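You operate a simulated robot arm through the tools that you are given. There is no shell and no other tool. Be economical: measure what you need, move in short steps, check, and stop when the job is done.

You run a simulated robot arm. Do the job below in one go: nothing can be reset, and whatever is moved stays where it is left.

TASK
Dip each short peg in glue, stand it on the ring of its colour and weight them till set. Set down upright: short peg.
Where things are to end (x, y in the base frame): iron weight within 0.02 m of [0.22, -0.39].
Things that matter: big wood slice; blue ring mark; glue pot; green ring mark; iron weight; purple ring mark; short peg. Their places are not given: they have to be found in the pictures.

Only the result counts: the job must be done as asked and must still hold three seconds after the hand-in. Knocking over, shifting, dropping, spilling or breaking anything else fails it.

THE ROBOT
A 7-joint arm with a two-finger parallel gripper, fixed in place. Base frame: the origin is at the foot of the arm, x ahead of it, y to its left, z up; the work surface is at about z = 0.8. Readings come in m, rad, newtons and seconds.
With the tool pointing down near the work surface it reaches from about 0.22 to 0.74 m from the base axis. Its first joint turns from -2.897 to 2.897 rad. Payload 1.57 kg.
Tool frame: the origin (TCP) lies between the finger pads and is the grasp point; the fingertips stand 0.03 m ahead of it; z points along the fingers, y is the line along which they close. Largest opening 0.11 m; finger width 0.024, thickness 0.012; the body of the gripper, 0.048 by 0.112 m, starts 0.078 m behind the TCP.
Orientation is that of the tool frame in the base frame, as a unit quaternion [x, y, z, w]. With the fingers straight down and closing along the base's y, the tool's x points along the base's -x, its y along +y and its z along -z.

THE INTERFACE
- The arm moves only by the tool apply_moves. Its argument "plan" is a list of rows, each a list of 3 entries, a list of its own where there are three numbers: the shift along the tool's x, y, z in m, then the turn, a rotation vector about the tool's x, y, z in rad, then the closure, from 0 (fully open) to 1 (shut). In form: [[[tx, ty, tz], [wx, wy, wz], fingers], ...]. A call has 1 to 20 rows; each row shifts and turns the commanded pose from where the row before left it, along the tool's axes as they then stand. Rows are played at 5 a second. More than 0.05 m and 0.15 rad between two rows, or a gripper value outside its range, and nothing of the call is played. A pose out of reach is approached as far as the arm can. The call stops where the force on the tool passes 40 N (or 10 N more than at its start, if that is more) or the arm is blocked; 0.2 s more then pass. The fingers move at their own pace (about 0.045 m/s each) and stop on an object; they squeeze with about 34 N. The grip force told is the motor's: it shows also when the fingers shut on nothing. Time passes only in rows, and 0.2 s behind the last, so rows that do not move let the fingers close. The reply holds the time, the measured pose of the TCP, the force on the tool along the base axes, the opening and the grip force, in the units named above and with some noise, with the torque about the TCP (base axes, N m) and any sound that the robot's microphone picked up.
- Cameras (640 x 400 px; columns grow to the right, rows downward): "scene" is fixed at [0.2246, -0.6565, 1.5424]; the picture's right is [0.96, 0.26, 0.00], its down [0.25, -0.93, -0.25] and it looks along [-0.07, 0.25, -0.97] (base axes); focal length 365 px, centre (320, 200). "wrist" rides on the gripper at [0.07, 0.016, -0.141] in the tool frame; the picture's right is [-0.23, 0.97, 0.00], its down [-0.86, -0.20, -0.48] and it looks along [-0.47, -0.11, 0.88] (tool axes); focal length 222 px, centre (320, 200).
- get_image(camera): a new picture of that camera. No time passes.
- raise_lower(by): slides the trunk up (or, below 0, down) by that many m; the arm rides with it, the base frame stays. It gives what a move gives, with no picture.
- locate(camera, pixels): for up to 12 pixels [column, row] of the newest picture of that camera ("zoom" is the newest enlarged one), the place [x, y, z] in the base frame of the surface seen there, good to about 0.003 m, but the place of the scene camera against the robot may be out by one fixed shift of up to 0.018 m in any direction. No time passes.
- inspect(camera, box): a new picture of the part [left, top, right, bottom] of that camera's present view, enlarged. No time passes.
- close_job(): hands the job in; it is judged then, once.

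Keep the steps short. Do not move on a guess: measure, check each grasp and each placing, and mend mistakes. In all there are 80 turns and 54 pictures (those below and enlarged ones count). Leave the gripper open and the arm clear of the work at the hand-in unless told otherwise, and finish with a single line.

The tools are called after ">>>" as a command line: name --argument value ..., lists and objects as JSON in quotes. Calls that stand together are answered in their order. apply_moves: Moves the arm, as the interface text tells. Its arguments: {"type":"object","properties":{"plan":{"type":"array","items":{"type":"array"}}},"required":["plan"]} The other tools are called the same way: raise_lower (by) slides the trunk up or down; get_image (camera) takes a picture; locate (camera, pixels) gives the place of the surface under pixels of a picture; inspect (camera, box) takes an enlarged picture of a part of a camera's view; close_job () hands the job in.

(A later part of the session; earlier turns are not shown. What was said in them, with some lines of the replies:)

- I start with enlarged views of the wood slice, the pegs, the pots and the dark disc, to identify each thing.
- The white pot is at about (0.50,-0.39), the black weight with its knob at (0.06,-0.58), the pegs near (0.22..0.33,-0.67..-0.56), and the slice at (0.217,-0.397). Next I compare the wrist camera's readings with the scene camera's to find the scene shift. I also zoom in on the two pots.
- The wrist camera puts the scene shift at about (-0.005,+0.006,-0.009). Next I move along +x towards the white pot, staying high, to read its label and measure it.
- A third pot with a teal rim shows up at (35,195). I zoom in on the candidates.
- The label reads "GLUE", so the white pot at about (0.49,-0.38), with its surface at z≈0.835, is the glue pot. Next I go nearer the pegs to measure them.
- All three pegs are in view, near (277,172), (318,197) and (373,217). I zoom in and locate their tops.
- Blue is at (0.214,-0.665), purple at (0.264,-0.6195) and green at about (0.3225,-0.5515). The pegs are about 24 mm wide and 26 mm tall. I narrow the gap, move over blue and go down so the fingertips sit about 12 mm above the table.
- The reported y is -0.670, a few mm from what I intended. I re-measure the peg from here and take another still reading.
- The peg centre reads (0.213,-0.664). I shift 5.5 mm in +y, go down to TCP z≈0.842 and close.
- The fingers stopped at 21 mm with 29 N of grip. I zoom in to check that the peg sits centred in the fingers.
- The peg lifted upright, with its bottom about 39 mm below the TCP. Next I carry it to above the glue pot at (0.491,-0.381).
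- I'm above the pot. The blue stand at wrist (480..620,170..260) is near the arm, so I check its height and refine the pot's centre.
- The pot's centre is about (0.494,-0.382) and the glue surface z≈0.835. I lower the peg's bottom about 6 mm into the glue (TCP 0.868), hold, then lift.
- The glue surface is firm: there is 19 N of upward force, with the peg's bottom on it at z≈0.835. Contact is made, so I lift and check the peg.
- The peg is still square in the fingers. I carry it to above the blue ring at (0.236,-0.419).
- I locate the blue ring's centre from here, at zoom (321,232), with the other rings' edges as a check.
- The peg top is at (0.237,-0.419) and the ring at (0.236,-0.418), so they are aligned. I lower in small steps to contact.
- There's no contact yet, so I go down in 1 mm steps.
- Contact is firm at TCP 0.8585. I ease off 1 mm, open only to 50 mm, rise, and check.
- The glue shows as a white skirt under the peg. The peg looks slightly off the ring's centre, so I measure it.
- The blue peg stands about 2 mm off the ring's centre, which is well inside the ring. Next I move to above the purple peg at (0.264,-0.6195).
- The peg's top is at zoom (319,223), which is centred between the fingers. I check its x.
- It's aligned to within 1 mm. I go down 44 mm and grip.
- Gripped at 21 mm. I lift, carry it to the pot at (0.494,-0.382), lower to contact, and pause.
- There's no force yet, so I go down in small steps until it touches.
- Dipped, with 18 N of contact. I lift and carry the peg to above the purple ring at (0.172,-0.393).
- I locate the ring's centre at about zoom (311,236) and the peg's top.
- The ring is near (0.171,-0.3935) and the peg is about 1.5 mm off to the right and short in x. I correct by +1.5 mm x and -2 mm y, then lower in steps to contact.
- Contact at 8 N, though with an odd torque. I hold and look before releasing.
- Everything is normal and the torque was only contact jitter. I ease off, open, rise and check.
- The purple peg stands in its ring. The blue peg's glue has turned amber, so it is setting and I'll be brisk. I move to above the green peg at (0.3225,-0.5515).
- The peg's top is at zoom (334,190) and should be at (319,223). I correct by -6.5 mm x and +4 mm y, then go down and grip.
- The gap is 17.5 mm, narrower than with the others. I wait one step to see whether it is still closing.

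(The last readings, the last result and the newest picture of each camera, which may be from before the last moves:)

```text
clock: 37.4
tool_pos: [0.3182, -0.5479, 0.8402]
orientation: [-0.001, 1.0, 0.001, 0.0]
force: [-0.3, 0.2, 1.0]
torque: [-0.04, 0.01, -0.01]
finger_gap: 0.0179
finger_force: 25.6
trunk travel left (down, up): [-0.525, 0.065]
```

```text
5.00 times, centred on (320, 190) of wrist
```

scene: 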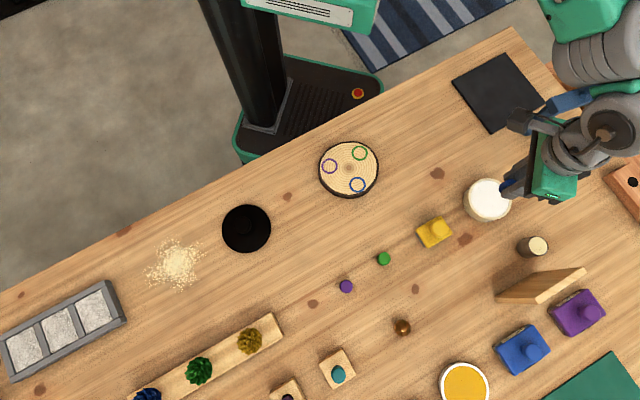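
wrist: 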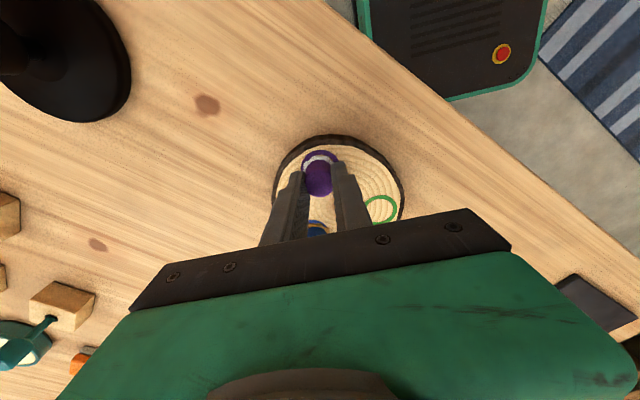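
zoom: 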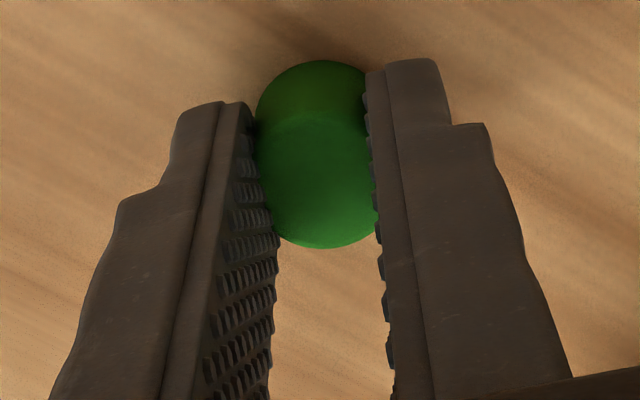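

The grip is steady. I lift and see whether it holds.

>>> apply_moves --plan '[[[0, 0, -0.02], [0, 0, 0], 0.9], [[0, 0, -0.04], [0, 0, 0], 0.9], [[0, 0, -0.04], [0, 0, 0], 0.9], [[0, 0, 0], [0, 0, 0], 0.9]]'

>>> inspect --camera "wrist" --box '[256, 150, 384, 230]'

```text
clock: 38.4
tool_pos: [0.3157, -0.5458, 0.9441]
orientation: [0.0, 1.0, 0.0, -0.001]
force: [0.3, -0.5, 0.0]
torque: [-0.02, -0.01, 0.0]
finger_gap: 0.0203
finger_force: 34.1
trunk travel left (down, up): [-0.525, 0.065]
```

```text
5.00 times, centred on (320, 190) of wrist
```

zoom: 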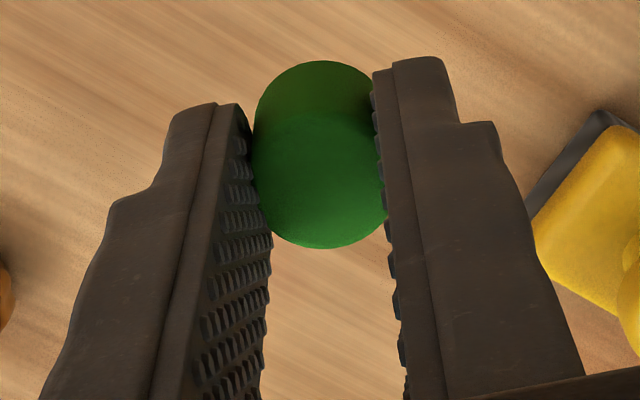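

The peg is held upright at a 20.3 mm gap. I carry it to the pot and dip.

>>> apply_moves --plan '[[[-0.0352, 0.0332, 0], [0, 0, 0], 1], [[-0.0352, 0.0332, 0], [0, 0, 0], 1], [[-0.0352, 0.0332, 0], [0, 0, 0], 1], [[-0.0352, 0.0332, 0], [0, 0, 0], 1], [[-0.0352, 0.0332, 0], [0, 0, 0], 1], [[0, 0, 0], [0, 0, 0], 1], [[0, 0, 0.03], [0, 0, 0], 1], [[0, 0, 0.03], [0, 0, 0], 1], [[0, 0, 0.006], [0, 0, 0], 1], [[0, 0, 0], [0, 0, 0], 1]]'

>>> apply_moves --plan '[[[0, 0, 0.002], [0, 0, 0], 1], [[0, 0, 0], [0, 0, 0], 1]]'

```text
clock: 40.6
tool_pos: [0.4934, -0.3816, 0.8756]
orientation: [0.001, 1.0, 0.0, 0.001]
force: [-0.2, 0.3, 0.3]
torque: [0.02, 0.0, 0.02]
finger_gap: 0.0201
finger_force: 33.7
trunk travel left (down, up): [-0.525, 0.065]
```

```text
clock: 41.2
tool_pos: [0.4924, -0.3806, 0.8744]
orientation: [-0.001, 1.0, 0.0, 0.0]
force: [-1.2, 1.0, 5.8]
torque: [0.0, 0.05, 0.0]
finger_gap: 0.0202
finger_force: 33.7
trunk travel left (down, up): [-0.525, 0.065]
```

>>> apply_moves --plan '[[[0, 0, 0.001], [0, 0, 0], 1], [[0, 0, 0], [0, 0, 0], 1]]'

```text
clock: 41.8
tool_pos: [0.4936, -0.3823, 0.8724]
orientation: [0.0, 1.0, 0.0, 0.002]
force: [0.8, 1.6, 14.1]
torque: [0.03, 0.0, 0.0]
finger_gap: 0.0204
finger_force: 33.4
trunk travel left (down, up): [-0.525, 0.065]
```

Dipped, at 14 N. I lift and carry the peg to above the green ring at (0.225,-0.3495).

>>> apply_moves --plan '[[[0, 0, -0.01], [0, 0, 0], 1], [[0, 0, -0.03], [0, 0, 0], 1], [[0, 0, -0.035], [0, 0, 0], 1], [[0.0448, 0.0054, 0], [0, 0, 0], 1], [[0.0448, 0.0054, 0], [0, 0, 0], 1], [[0.0448, 0.0054, 0], [0, 0, 0], 1], [[0.0448, 0.0054, 0], [0, 0, 0], 1], [[0.0448, 0.0054, 0], [0, 0, 0], 1], [[0.0448, 0.0054, 0], [0, 0, 0], 1], [[0, 0, 0.03], [0, 0, 0], 1], [[0, 0, 0.02], [0, 0, 0], 1], [[0, 0, 0], [0, 0, 0], 1]]'

>>> inspect --camera "wrist" --box '[240, 100, 400, 200]'

>>> locate --camera "zoom" --pixels '[[318, 235], [318, 178], [258, 234], [378, 235], [318, 335]]'

```text
clock: 44.4
tool_pos: [0.2254, -0.3483, 0.8982]
orientation: [0.0, 1.0, 0.001, -0.001]
force: [-0.3, -0.2, 0.9]
torque: [-0.01, 0.0, 0.01]
finger_gap: 0.0203
finger_force: 33.4
trunk travel left (down, up): [-0.525, 0.065]
```

```text
4.00 times, centred on (320, 150) of wrist
```

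zoom: 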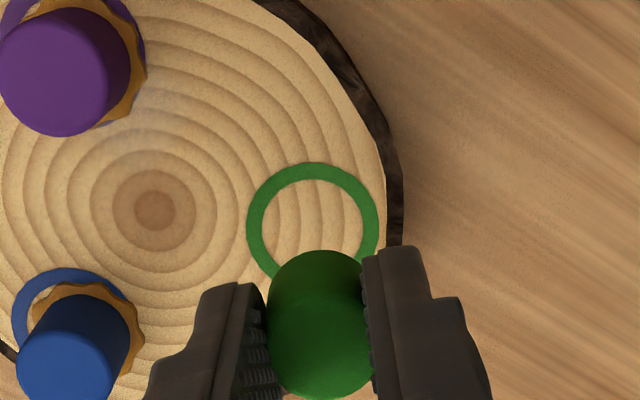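

```text
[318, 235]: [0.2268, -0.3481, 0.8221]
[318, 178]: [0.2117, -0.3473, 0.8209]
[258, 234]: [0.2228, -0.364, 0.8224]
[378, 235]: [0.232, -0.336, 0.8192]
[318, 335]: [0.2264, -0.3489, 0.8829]
```

The peg sits about 3.5 mm too far in +x and about 3 mm too far in +y relative to the ring at zoom (313,228). I correct this and lower.

>>> apply_moves --plan '[[[0.0035, -0.0028, 0.01], [0, 0, 0], 1], [[0, 0, 0.012], [0, 0, 0], 1], [[0, 0, 0.01], [0, 0, 0], 1], [[0, 0, 0.003], [0, 0, 0], 1], [[0, 0, 0.0], [0, 0, 0], 1]]'

>>> apply_moves --plan '[[[0, 0, 0.0015], [0, 0, 0], 1], [[0, 0, 0], [0, 0, 0], 1]]'

```text
clock: 45.6
tool_pos: [0.2213, -0.3543, 0.8609]
orientation: [0.001, 1.0, 0.0, -0.001]
force: [-0.2, 0.0, -0.3]
torque: [-0.04, 0.0, 0.03]
finger_gap: 0.02
finger_force: 34.2
trunk travel left (down, up): [-0.525, 0.065]
```

```text
clock: 46.2
tool_pos: [0.2222, -0.3535, 0.859]
orientation: [0.0, 1.0, 0.0, 0.0]
force: [-0.4, -0.3, 1.4]
torque: [-0.01, -0.01, 0.03]
finger_gap: 0.0205
finger_force: 34.2
trunk travel left (down, up): [-0.525, 0.065]
```

>>> apply_moves --plan '[[[0, 0, 0.001], [0, 0, 0], 1], [[0, 0, 0], [0, 0, 0], 1]]'

>>> inspect --camera "wrist" --box '[240, 120, 400, 220]'

```text
clock: 46.8
tool_pos: [0.221, -0.3528, 0.8605]
orientation: [0.0, 1.0, -0.001, 0.0]
force: [-0.4, 0.2, 7.8]
torque: [0.03, -0.03, -0.02]
finger_gap: 0.0202
finger_force: 33.9
trunk travel left (down, up): [-0.525, 0.065]
```

```text
4.00 times, centred on (320, 170) of wrist
```

zoom: 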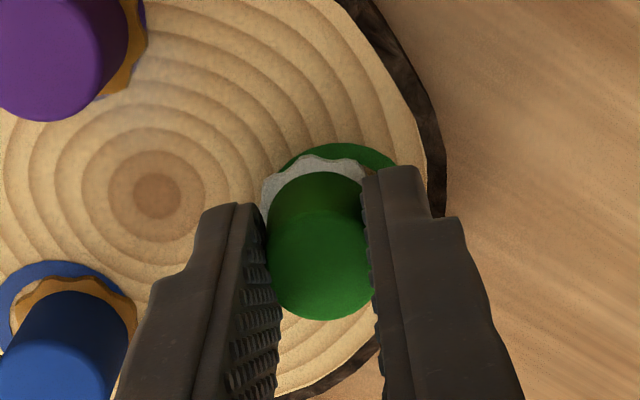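

The green peg touches down inside its ring, a few mm off centre. I ease off, release to 50 mm, rise, and check.

>>> apply_moves --plan '[[[0, 0, -0.0005], [0, 0, 0], 1], [[0, 0, 0], [0, 0, 0], 0.72], [[0, 0, 0], [0, 0, 0], 0.6], [[0, 0, 0], [0, 0, 0], 0.55], [[0, 0, 0], [0, 0, 0], 0.55], [[0, 0, -0.02], [0, 0, 0], 0.55], [[0, 0, -0.04], [0, 0, 0], 0.55]]'

>>> inspect --camera "wrist" --box '[224, 70, 416, 190]'

```text
clock: 48.4
tool_pos: [0.2195, -0.3505, 0.9161]
orientation: [0.0, 1.0, 0.002, -0.001]
force: [0.0, 0.3, -0.2]
torque: [0.06, 0.0, -0.01]
finger_gap: 0.0495
finger_force: 0.1
trunk travel left (down, up): [-0.525, 0.065]
```

```text
3.33 times, centred on (320, 130) of wrist
```

zoom: 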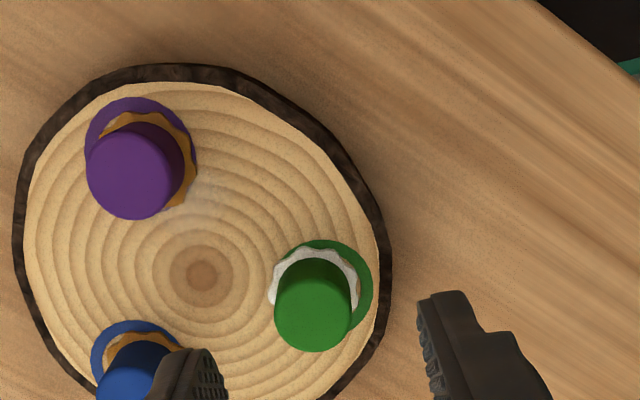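

All three pegs stand within their rings, with about 2 mm of offset or less. Next is the iron weight at about (0.055,-0.57). I open the gripper and move to look at it.

>>> apply_moves --plan '[[[0, 0, -0.03], [0, 0, 0], 0.55], [[0.0317, -0.035, 0], [0, 0, 0], 0.3], [[0.0317, -0.035, 0], [0, 0, 0], 0.1], [[0.0317, -0.035, 0], [0, 0, 0], 0.1], [[0.0317, -0.035, 0], [0, 0, 0], 0.1], [[0.0317, -0.035, 0], [0, 0, 0], 0.1], [[0.0317, -0.035, 0], [0, 0, 0], 0.1], [[0, 0, 0], [0, 0, 0], 0.1]]'

>>> get_image --camera "wrist"

```text
clock: 50.2
tool_pos: [0.0285, -0.5621, 0.9495]
orientation: [0.0, 1.0, 0.0, 0.0]
force: [-0.2, -0.2, 0.5]
torque: [0.03, -0.03, 0.03]
finger_gap: 0.099
finger_force: 0.0
trunk travel left (down, up): [-0.525, 0.065]
```

```text
14 pictures are left
```

wrist: 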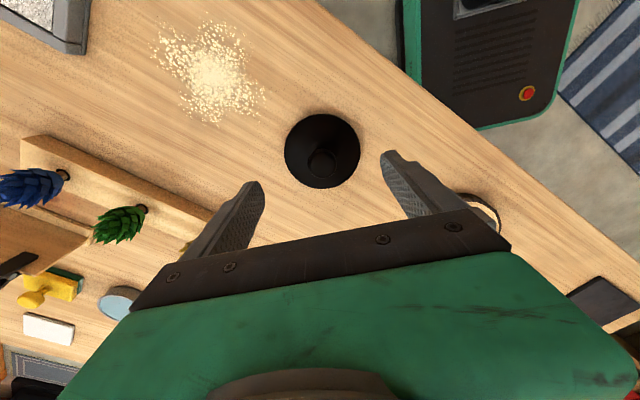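

The weight's disc is centred at about (322,151) with its knob at (322,160). I zoom in and measure.

>>> inspect --camera "wrist" --box '[272, 105, 368, 195]'

>>> locate --camera "wrist" --pixels '[[322, 162], [322, 158], [322, 170], [311, 160], [333, 160], [322, 117], [322, 185], [287, 150], [358, 150], [300, 150], [322, 135]]'

```text
4.44 times, centred on (320, 150) of wrist
```

zoom: 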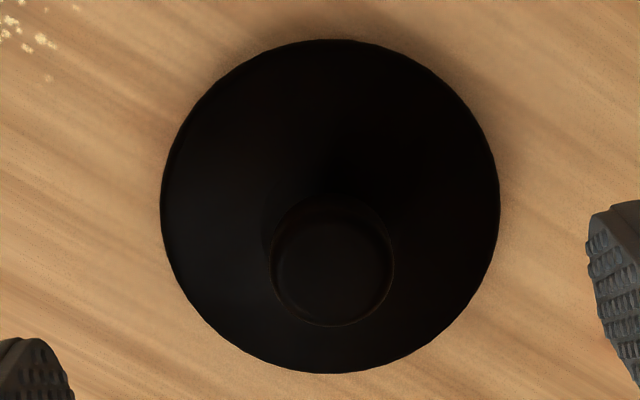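

```text
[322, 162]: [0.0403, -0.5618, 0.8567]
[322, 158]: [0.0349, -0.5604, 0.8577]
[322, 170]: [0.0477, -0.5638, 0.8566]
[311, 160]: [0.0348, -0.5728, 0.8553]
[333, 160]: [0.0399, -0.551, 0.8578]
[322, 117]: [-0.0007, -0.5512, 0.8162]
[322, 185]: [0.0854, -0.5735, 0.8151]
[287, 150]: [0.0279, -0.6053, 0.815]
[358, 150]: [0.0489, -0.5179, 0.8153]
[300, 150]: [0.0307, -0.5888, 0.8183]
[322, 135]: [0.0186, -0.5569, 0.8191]
```

The knob's axis is at (0.042,-0.562) with its top at z=0.857, and the disc's upper face is at about z=0.818. I go to TCP z≈0.857, so the tips stay about 8 mm above the disc, and grip the knob.

>>> apply_moves --plan '[[[-0.0135, 0, 0], [0, 0, 0], 0.4], [[0, 0, 0.03], [0, 0, 0], 0.4], [[0, 0, 0.03], [0, 0, 0], 0.4], [[0, 0, 0.0], [0, 0, 0], 0.4]]'

>>> inspect --camera "wrist" --box '[224, 110, 416, 230]'

```text
clock: 51.2
tool_pos: [0.0433, -0.563, 0.8876]
orientation: [0.0, 1.0, 0.0, 0.0]
force: [-0.2, -0.1, 0.0]
torque: [0.0, 0.03, 0.03]
finger_gap: 0.0663
finger_force: 0.1
trunk travel left (down, up): [-0.525, 0.065]
```

```text
3.33 times, centred on (320, 170) of wrist
```

zoom: 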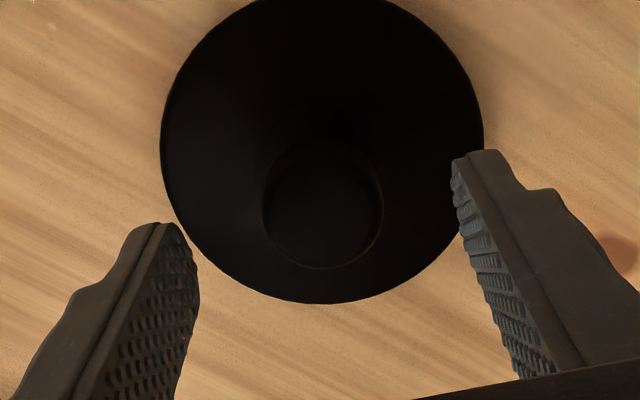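

The knob is centred between the fingers. I go down the last 31 mm and close.

>>> apply_moves --plan '[[[0, 0, 0.02], [0, 0, 0], 0.4], [[0, 0, 0.011], [0, 0, 0], 0.4], [[0, 0, 0], [0, 0, 0], 0.4], [[0, 0, 0], [0, 0, 0], 1], [[0, 0, 0], [0, 0, 0], 1], [[0, 0, 0], [0, 0, 0], 1], [[0, 0, 0], [0, 0, 0], 1], [[0, 0, 0], [0, 0, 0], 1]]'

>>> inspect --camera "wrist" --box '[224, 110, 416, 230]'

```text
clock: 53.0
tool_pos: [0.0418, -0.5639, 0.8574]
orientation: [-0.001, 1.0, -0.001, 0.0]
force: [-0.4, 5.3, 2.6]
torque: [0.27, -0.08, 0.05]
finger_gap: 0.0315
finger_force: 34.0
trunk travel left (down, up): [-0.525, 0.065]
```

```text
3.33 times, centred on (320, 170) of wrist
```

zoom: 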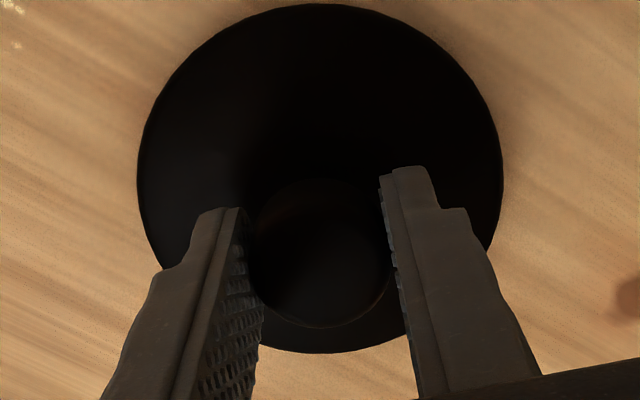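

Gripped at 31.5 mm with 34 N. I lift a little and read the load.

>>> apply_moves --plan '[[[0, 0, -0.01], [0, 0, 0], 1], [[0, 0, -0.02], [0, 0, 0], 1], [[0, 0, -0.02], [0, 0, 0], 1], [[0, 0, 0], [0, 0, 0], 1]]'

>>> inspect --camera "wrist" --box '[224, 110, 416, 230]'

```text
clock: 54.0
tool_pos: [0.0427, -0.5628, 0.9081]
orientation: [0.0, 1.0, 0.001, -0.001]
force: [-0.8, -0.6, -11.7]
torque: [0.0, -0.01, 0.0]
finger_gap: 0.0317
finger_force: 33.9
trunk travel left (down, up): [-0.525, 0.065]
```

```text
3.33 times, centred on (320, 170) of wrist
```

zoom: 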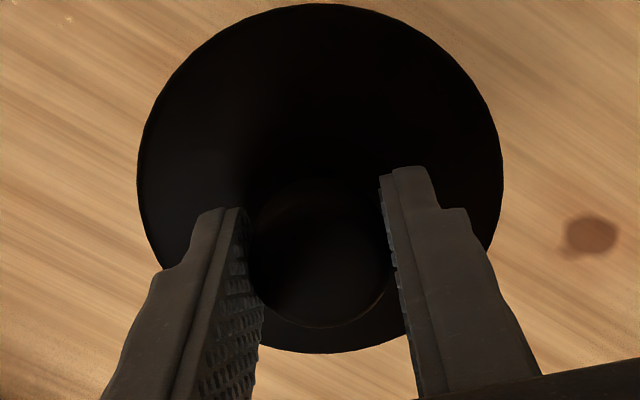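

The load is 11.7 N and hangs level. I raise it further and carry it slowly to above the pegs at (0.2125,-0.388).

>>> apply_moves --plan '[[[0, 0, -0.02], [0, 0, 0], 1], [[0, 0, -0.02], [0, 0, 0], 1], [[-0.015, 0.015, 0], [0, 0, 0], 1], [[-0.025, 0.026, 0], [0, 0, 0], 1], [[-0.03, 0.031, 0], [0, 0, 0], 1], [[-0.03, 0.031, 0], [0, 0, 0], 1], [[-0.03, 0.031, 0], [0, 0, 0], 1], [[-0.025, 0.026, 0], [0, 0, 0], 1], [[-0.015, 0.0152, 0], [0, 0, 0], 1], [[0, 0, 0], [0, 0, 0], 1], [[0, 0, 0], [0, 0, 0], 1]]'

>>> get_image --camera "wrist"

```text
clock: 56.4
tool_pos: [0.216, -0.3873, 0.9513]
orientation: [-0.001, 1.0, 0.0, -0.001]
force: [0.3, -0.2, -10.7]
torque: [0.02, -0.01, -0.03]
finger_gap: 0.032
finger_force: 33.8
trunk travel left (down, up): [-0.525, 0.065]
```

```text
9 pictures are left
```

wrist: 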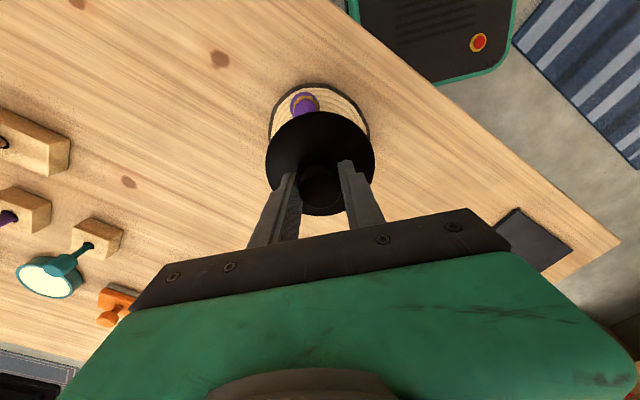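

The weight is over the slice. I lower it, with contact expected around TCP 0.904.

>>> apply_moves --plan '[[[0, 0, 0.015], [0, 0, 0], 1], [[0, 0, 0.015], [0, 0, 0], 1], [[0, 0, 0.007], [0, 0, 0], 1], [[0, 0, 0], [0, 0, 0], 1]]'

>>> get_image --camera "scene"

```text
clock: 57.4
tool_pos: [0.2158, -0.3868, 0.9115]
orientation: [0.001, 1.0, 0.001, 0.0]
force: [0.0, 0.2, -11.8]
torque: [0.0, 0.03, -0.05]
finger_gap: 0.0317
finger_force: 33.8
trunk travel left (down, up): [-0.525, 0.065]
```

```text
8 pictures are left
```

scene: 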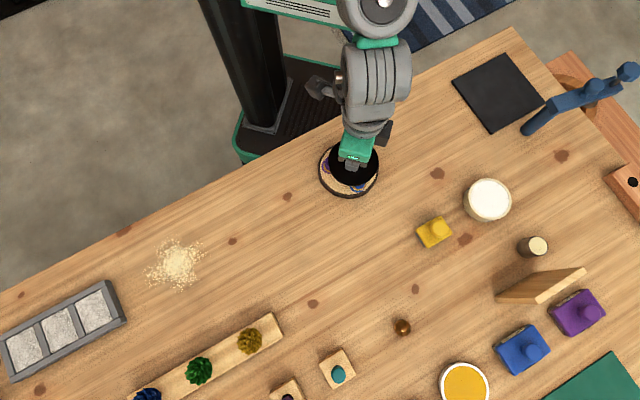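

I zoom in to check the disc against the pegs.

>>> inspect --camera "scene" --box '[308, 135, 388, 205]'

>>> inspect --camera "wrist" --box '[240, 80, 400, 230]'

```text
5.71 times, centred on (348, 170) of scene
```

zoom: 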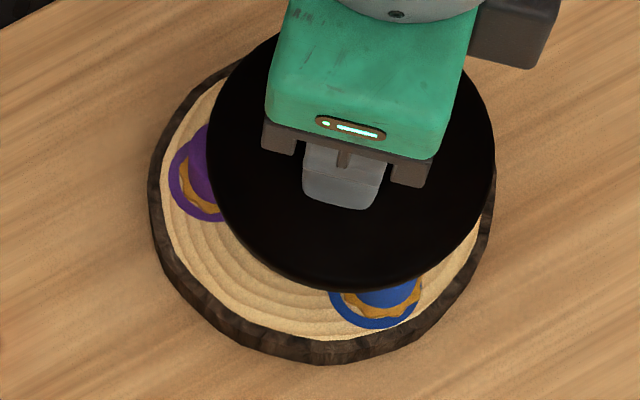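

```text
2.67 times, centred on (320, 155) of wrist
```

zoom: 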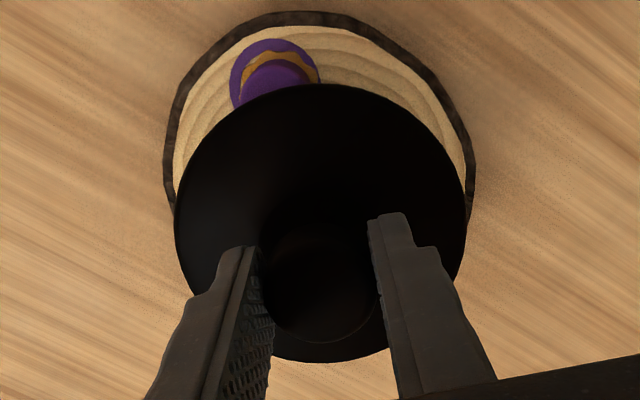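

I locate the disc's edges in the scene picture and in the wrist zoom.

>>> locate --camera "scene" --pixels '[[329.6, 163], [377.2, 163.9], [356.3, 184.3], [340, 180], [372, 178]]'

>>> locate --camera "zoom" --pixels '[[320, 90], [182, 215], [462, 215], [320, 355], [275, 75]]'

```text
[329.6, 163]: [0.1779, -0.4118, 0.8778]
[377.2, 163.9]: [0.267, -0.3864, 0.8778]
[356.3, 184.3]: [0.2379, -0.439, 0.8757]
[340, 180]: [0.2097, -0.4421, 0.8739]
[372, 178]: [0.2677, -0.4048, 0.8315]
```

```text
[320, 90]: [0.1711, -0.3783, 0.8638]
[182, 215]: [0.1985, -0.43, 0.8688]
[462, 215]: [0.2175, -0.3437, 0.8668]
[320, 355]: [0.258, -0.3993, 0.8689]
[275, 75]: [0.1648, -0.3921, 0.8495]
```

The disc is centred at (0.213,-0.388) with a 44.6 mm radius. I shift it 2 mm in -x to centre it over the three pegs, then lower in small steps.

>>> apply_moves --plan '[[[0.002, 0, 0], [0, 0, 0], 1], [[0, 0, 0.003], [0, 0, 0], 1], [[0, 0, 0.0], [0, 0, 0], 1]]'

>>> apply_moves --plan '[[[0, 0, 0.0015], [0, 0, 0], 1], [[0, 0, 0.0], [0, 0, 0], 1]]'

```text
clock: 58.2
tool_pos: [0.2133, -0.3861, 0.9082]
orientation: [0.0, 1.0, 0.001, 0.0]
force: [0.7, 0.6, -12.1]
torque: [-0.02, 0.04, 0.01]
finger_gap: 0.0315
finger_force: 34.1
trunk travel left (down, up): [-0.525, 0.065]
```

```text
clock: 58.8
tool_pos: [0.2122, -0.3871, 0.9059]
orientation: [0.0, 1.0, 0.001, 0.0]
force: [0.7, 0.5, -13.2]
torque: [0.01, -0.02, 0.05]
finger_gap: 0.0316
finger_force: 34.0
trunk travel left (down, up): [-0.525, 0.065]
```

>>> apply_moves --plan '[[[0, 0, 0.0012], [0, 0, 0], 1], [[0, 0, 0.0], [0, 0, 0], 1]]'

>>> apply_moves --plan '[[[0, 0, 0.001], [0, 0, 0], 1], [[0, 0, 0.0], [0, 0, 0], 1]]'

```text
clock: 59.4
tool_pos: [0.212, -0.3881, 0.9052]
orientation: [0.0, 1.0, 0.0, -0.001]
force: [0.1, 0.4, -12.2]
torque: [0.03, 0.03, 0.01]
finger_gap: 0.0314
finger_force: 34.3
trunk travel left (down, up): [-0.525, 0.065]
```

```text
clock: 60.0
tool_pos: [0.2124, -0.3859, 0.9039]
orientation: [0.0, 1.0, 0.001, 0.0]
force: [-1.0, -0.7, -7.7]
torque: [-0.01, 0.01, -0.02]
finger_gap: 0.0316
finger_force: 34.2
trunk travel left (down, up): [-0.525, 0.065]
```

Contact has begun: the load on the arm fell to 7.7 N. I go a bit further.

>>> apply_moves --plan '[[[0, 0, 0.0008], [0, 0, 0], 1], [[0, 0, 0.0], [0, 0, 0], 1]]'

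>>> apply_moves --plan '[[[0, 0, 0.0005], [0, 0, 0], 1], [[0, 0, 0.0], [0, 0, 0], 1]]'

```text
clock: 60.6
tool_pos: [0.2127, -0.3867, 0.9047]
orientation: [-0.001, 1.0, 0.0, 0.001]
force: [-0.4, -0.2, -3.5]
torque: [0.07, 0.05, 0.01]
finger_gap: 0.0316
finger_force: 33.9
trunk travel left (down, up): [-0.525, 0.065]
```

```text
clock: 61.2
tool_pos: [0.2121, -0.3873, 0.9054]
orientation: [-0.001, 1.0, -0.001, 0.0]
force: [-0.4, 0.6, 5.2]
torque: [0.12, 0.05, 0.0]
finger_gap: 0.0317
finger_force: 34.4
trunk travel left (down, up): [-0.525, 0.065]
```

The weight now rests fully on the pegs. I open gently, pause, and rise straight up.

>>> apply_moves --plan '[[[0, 0, -0.0005], [0, 0, 0], 1], [[0, 0, 0], [0, 0, 0], 0.66], [[0, 0, 0], [0, 0, 0], 0.58], [[0, 0, 0], [0, 0, 0], 0.45], [[0, 0, 0], [0, 0, 0], 0.4], [[0, 0, -0.02], [0, 0, 0], 0.4], [[0, 0, -0.04], [0, 0, 0], 0.4], [[0, 0, -0.04], [0, 0, 0], 0.4], [[0, 0, 0], [0, 0, 0], 0.2]]'

>>> inspect --camera "wrist" --box '[240, 60, 400, 210]'

```text
clock: 63.2
tool_pos: [0.2112, -0.3864, 1.0063]
orientation: [0.0, 1.0, 0.0, 0.0]
force: [0.2, -0.4, 0.4]
torque: [-0.03, 0.0, 0.0]
finger_gap: 0.0879
finger_force: 0.0
trunk travel left (down, up): [-0.525, 0.065]
```

```text
2.67 times, centred on (320, 135) of wrist
```

zoom: 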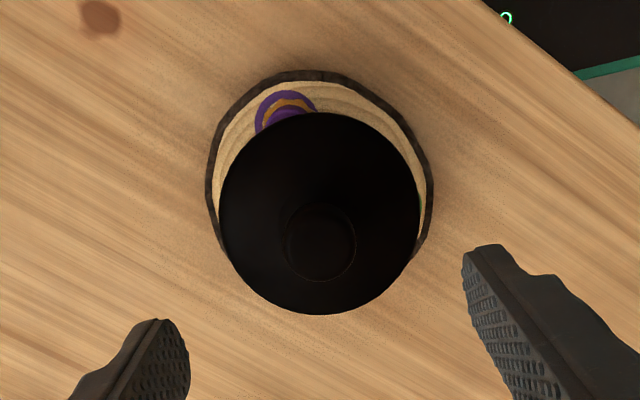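

The weight sits level on the pegs. I move the arm clear, back to near the start, wait for the glue to set, and check from the scene camera.

>>> apply_moves --plan '[[[0, 0, -0.045], [0, 0, 0], 0], [[0.04, 0, -0.01], [0, 0, 0], 0], [[0.04, 0, 0], [0, 0, 0], 0], [[0.04, 0, 0], [0, 0, 0], 0], [[0.03, 0, 0], [0, 0, 0], 0], [[0, 0, 0], [0, 0, 0], 0], [[0, 0, 0], [0, 0, 0], 0], [[0, 0, 0], [0, 0, 0], 0], [[0, 0, 0], [0, 0, 0], 0], [[0, 0, 0], [0, 0, 0], 0], [[0, 0, 0], [0, 0, 0], 0], [[0, 0, 0], [0, 0, 0], 0], [[0, 0, 0], [0, 0, 0], 0], [[0, 0, 0], [0, 0, 0], 0], [[0, 0, 0], [0, 0, 0], 0], [[0, 0, 0], [0, 0, 0], 0], [[0, 0, 0], [0, 0, 0], 0], [[0, 0, 0], [0, 0, 0], 0], [[0, 0, 0], [0, 0, 0], 0], [[0, 0, 0], [0, 0, 0], 0]]'

>>> apply_moves --plan '[[[0, 0, 0], [0, 0, 0], 0], [[0, 0, 0], [0, 0, 0], 0], [[0, 0, 0], [0, 0, 0], 0], [[0, 0, 0], [0, 0, 0], 0], [[0, 0, 0], [0, 0, 0], 0], [[0, 0, 0], [0, 0, 0], 0], [[0, 0, 0], [0, 0, 0], 0], [[0, 0, 0], [0, 0, 0], 0], [[0, 0, 0], [0, 0, 0], 0], [[0, 0, 0], [0, 0, 0], 0], [[0, 0, 0], [0, 0, 0], 0], [[0, 0, 0], [0, 0, 0], 0], [[0, 0, 0], [0, 0, 0], 0], [[0, 0, 0], [0, 0, 0], 0], [[0, 0, 0], [0, 0, 0], 0], [[0, 0, 0], [0, 0, 0], 0], [[0, 0, 0], [0, 0, 0], 0], [[0, 0, 0], [0, 0, 0], 0], [[0, 0, 0], [0, 0, 0], 0], [[0, 0, 0], [0, 0, 0], 0]]'

>>> get_image --camera "scene"

>>> inspect --camera "scene" --box '[308, 135, 388, 205]'

```text
clock: 67.4
tool_pos: [0.0622, -0.3842, 1.06]
orientation: [0.0, 1.0, 0.0, -0.001]
force: [-0.3, -0.5, -0.5]
torque: [-0.02, 0.0, -0.02]
finger_gap: 0.1099
finger_force: 0.0
trunk travel left (down, up): [-0.525, 0.065]
```

```text
clock: 71.6
tool_pos: [0.0616, -0.3831, 1.0597]
orientation: [0.001, 1.0, 0.0, 0.001]
force: [-0.3, -0.2, -1.0]
torque: [0.01, 0.03, -0.03]
finger_gap: 0.1102
finger_force: 0.0
trunk travel left (down, up): [-0.525, 0.065]
```

```text
4 pictures are left
```

scene: 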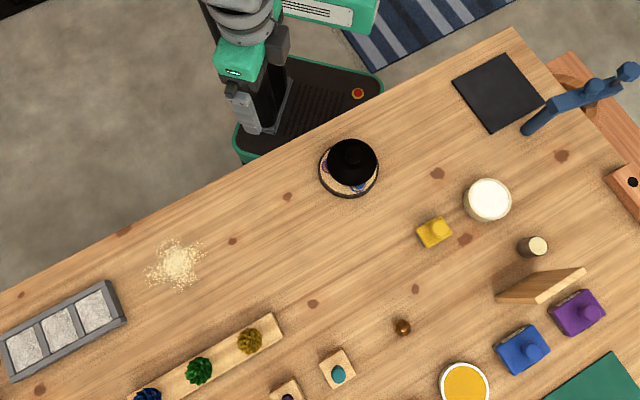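

```text
5.71 times, centred on (348, 170) of scene
```

zoom: 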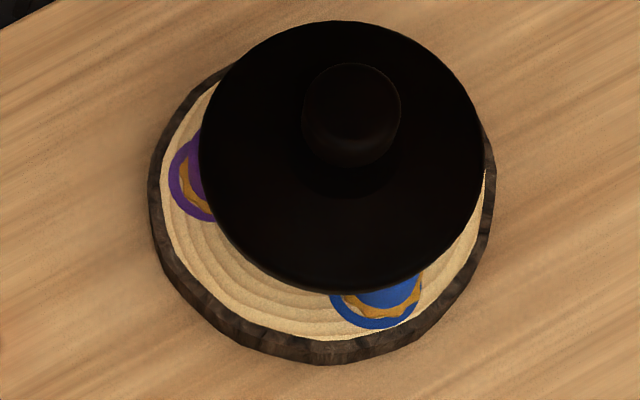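

Everything is stable and nothing else has moved. One last check of the weight's position.

>>> locate --camera "zoom" --pixels '[[350, 112], [340, 25], [340, 285], [204, 160], [478, 150]]'

```text
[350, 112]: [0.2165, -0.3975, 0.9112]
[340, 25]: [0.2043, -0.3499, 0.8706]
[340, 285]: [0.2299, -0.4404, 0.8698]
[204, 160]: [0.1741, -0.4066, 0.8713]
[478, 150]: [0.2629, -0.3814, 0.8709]
```

The corrected weight centre is about (0.213,-0.389), within 0.02 m of the target. I wait a little longer for the glue to set, then hand in.

>>> apply_moves --plan '[[[0, 0, 0], [0, 0, 0], 0], [[0, 0, 0], [0, 0, 0], 0], [[0, 0, 0], [0, 0, 0], 0], [[0, 0, 0], [0, 0, 0], 0], [[0, 0, 0], [0, 0, 0], 0], [[0, 0, 0], [0, 0, 0], 0], [[0, 0, 0], [0, 0, 0], 0], [[0, 0, 0], [0, 0, 0], 0], [[0, 0, 0], [0, 0, 0], 0], [[0, 0, 0], [0, 0, 0], 0], [[0, 0, 0], [0, 0, 0], 0], [[0, 0, 0], [0, 0, 0], 0], [[0, 0, 0], [0, 0, 0], 0], [[0, 0, 0], [0, 0, 0], 0], [[0, 0, 0], [0, 0, 0], 0], [[0, 0, 0], [0, 0, 0], 0], [[0, 0, 0], [0, 0, 0], 0], [[0, 0, 0], [0, 0, 0], 0], [[0, 0, 0], [0, 0, 0], 0], [[0, 0, 0], [0, 0, 0], 0]]'

>>> apply_moves --plan '[[[0, 0, 0], [0, 0, 0], 0], [[0, 0, 0], [0, 0, 0], 0], [[0, 0, 0], [0, 0, 0], 0], [[0, 0, 0], [0, 0, 0], 0], [[0, 0, 0], [0, 0, 0], 0], [[0, 0, 0], [0, 0, 0], 0], [[0, 0, 0], [0, 0, 0], 0], [[0, 0, 0], [0, 0, 0], 0], [[0, 0, 0], [0, 0, 0], 0], [[0, 0, 0], [0, 0, 0], 0], [[0, 0, 0], [0, 0, 0], 0], [[0, 0, 0], [0, 0, 0], 0], [[0, 0, 0], [0, 0, 0], 0], [[0, 0, 0], [0, 0, 0], 0], [[0, 0, 0], [0, 0, 0], 0], [[0, 0, 0], [0, 0, 0], 0], [[0, 0, 0], [0, 0, 0], 0], [[0, 0, 0], [0, 0, 0], 0], [[0, 0, 0], [0, 0, 0], 0], [[0, 0, 0], [0, 0, 0], 0]]'

>>> close_job

```text
clock: 75.8
tool_pos: [0.0608, -0.3852, 1.0596]
orientation: [0.0, 1.0, 0.0, 0.0]
force: [1.1, 0.3, -0.2]
torque: [-0.01, 0.0, -0.01]
finger_gap: 0.1101
finger_force: 0.0
trunk travel left (down, up): [-0.525, 0.065]
```

```text
clock: 80.0
tool_pos: [0.0607, -0.3848, 1.0584]
orientation: [-0.001, 1.0, -0.001, 0.0]
force: [-0.2, 0.5, 0.4]
torque: [0.02, 0.0, 0.01]
finger_gap: 0.1101
finger_force: 0.1
trunk travel left (down, up): [-0.525, 0.065]
```

```text
The job is handed in.
```

Job handed in: all three pegs are glued and standing upright on their own-colour rings (about 2 mm off centre), the iron weight rests on them at about (0.213, -0.389), and the arm is clear with the gripper open.
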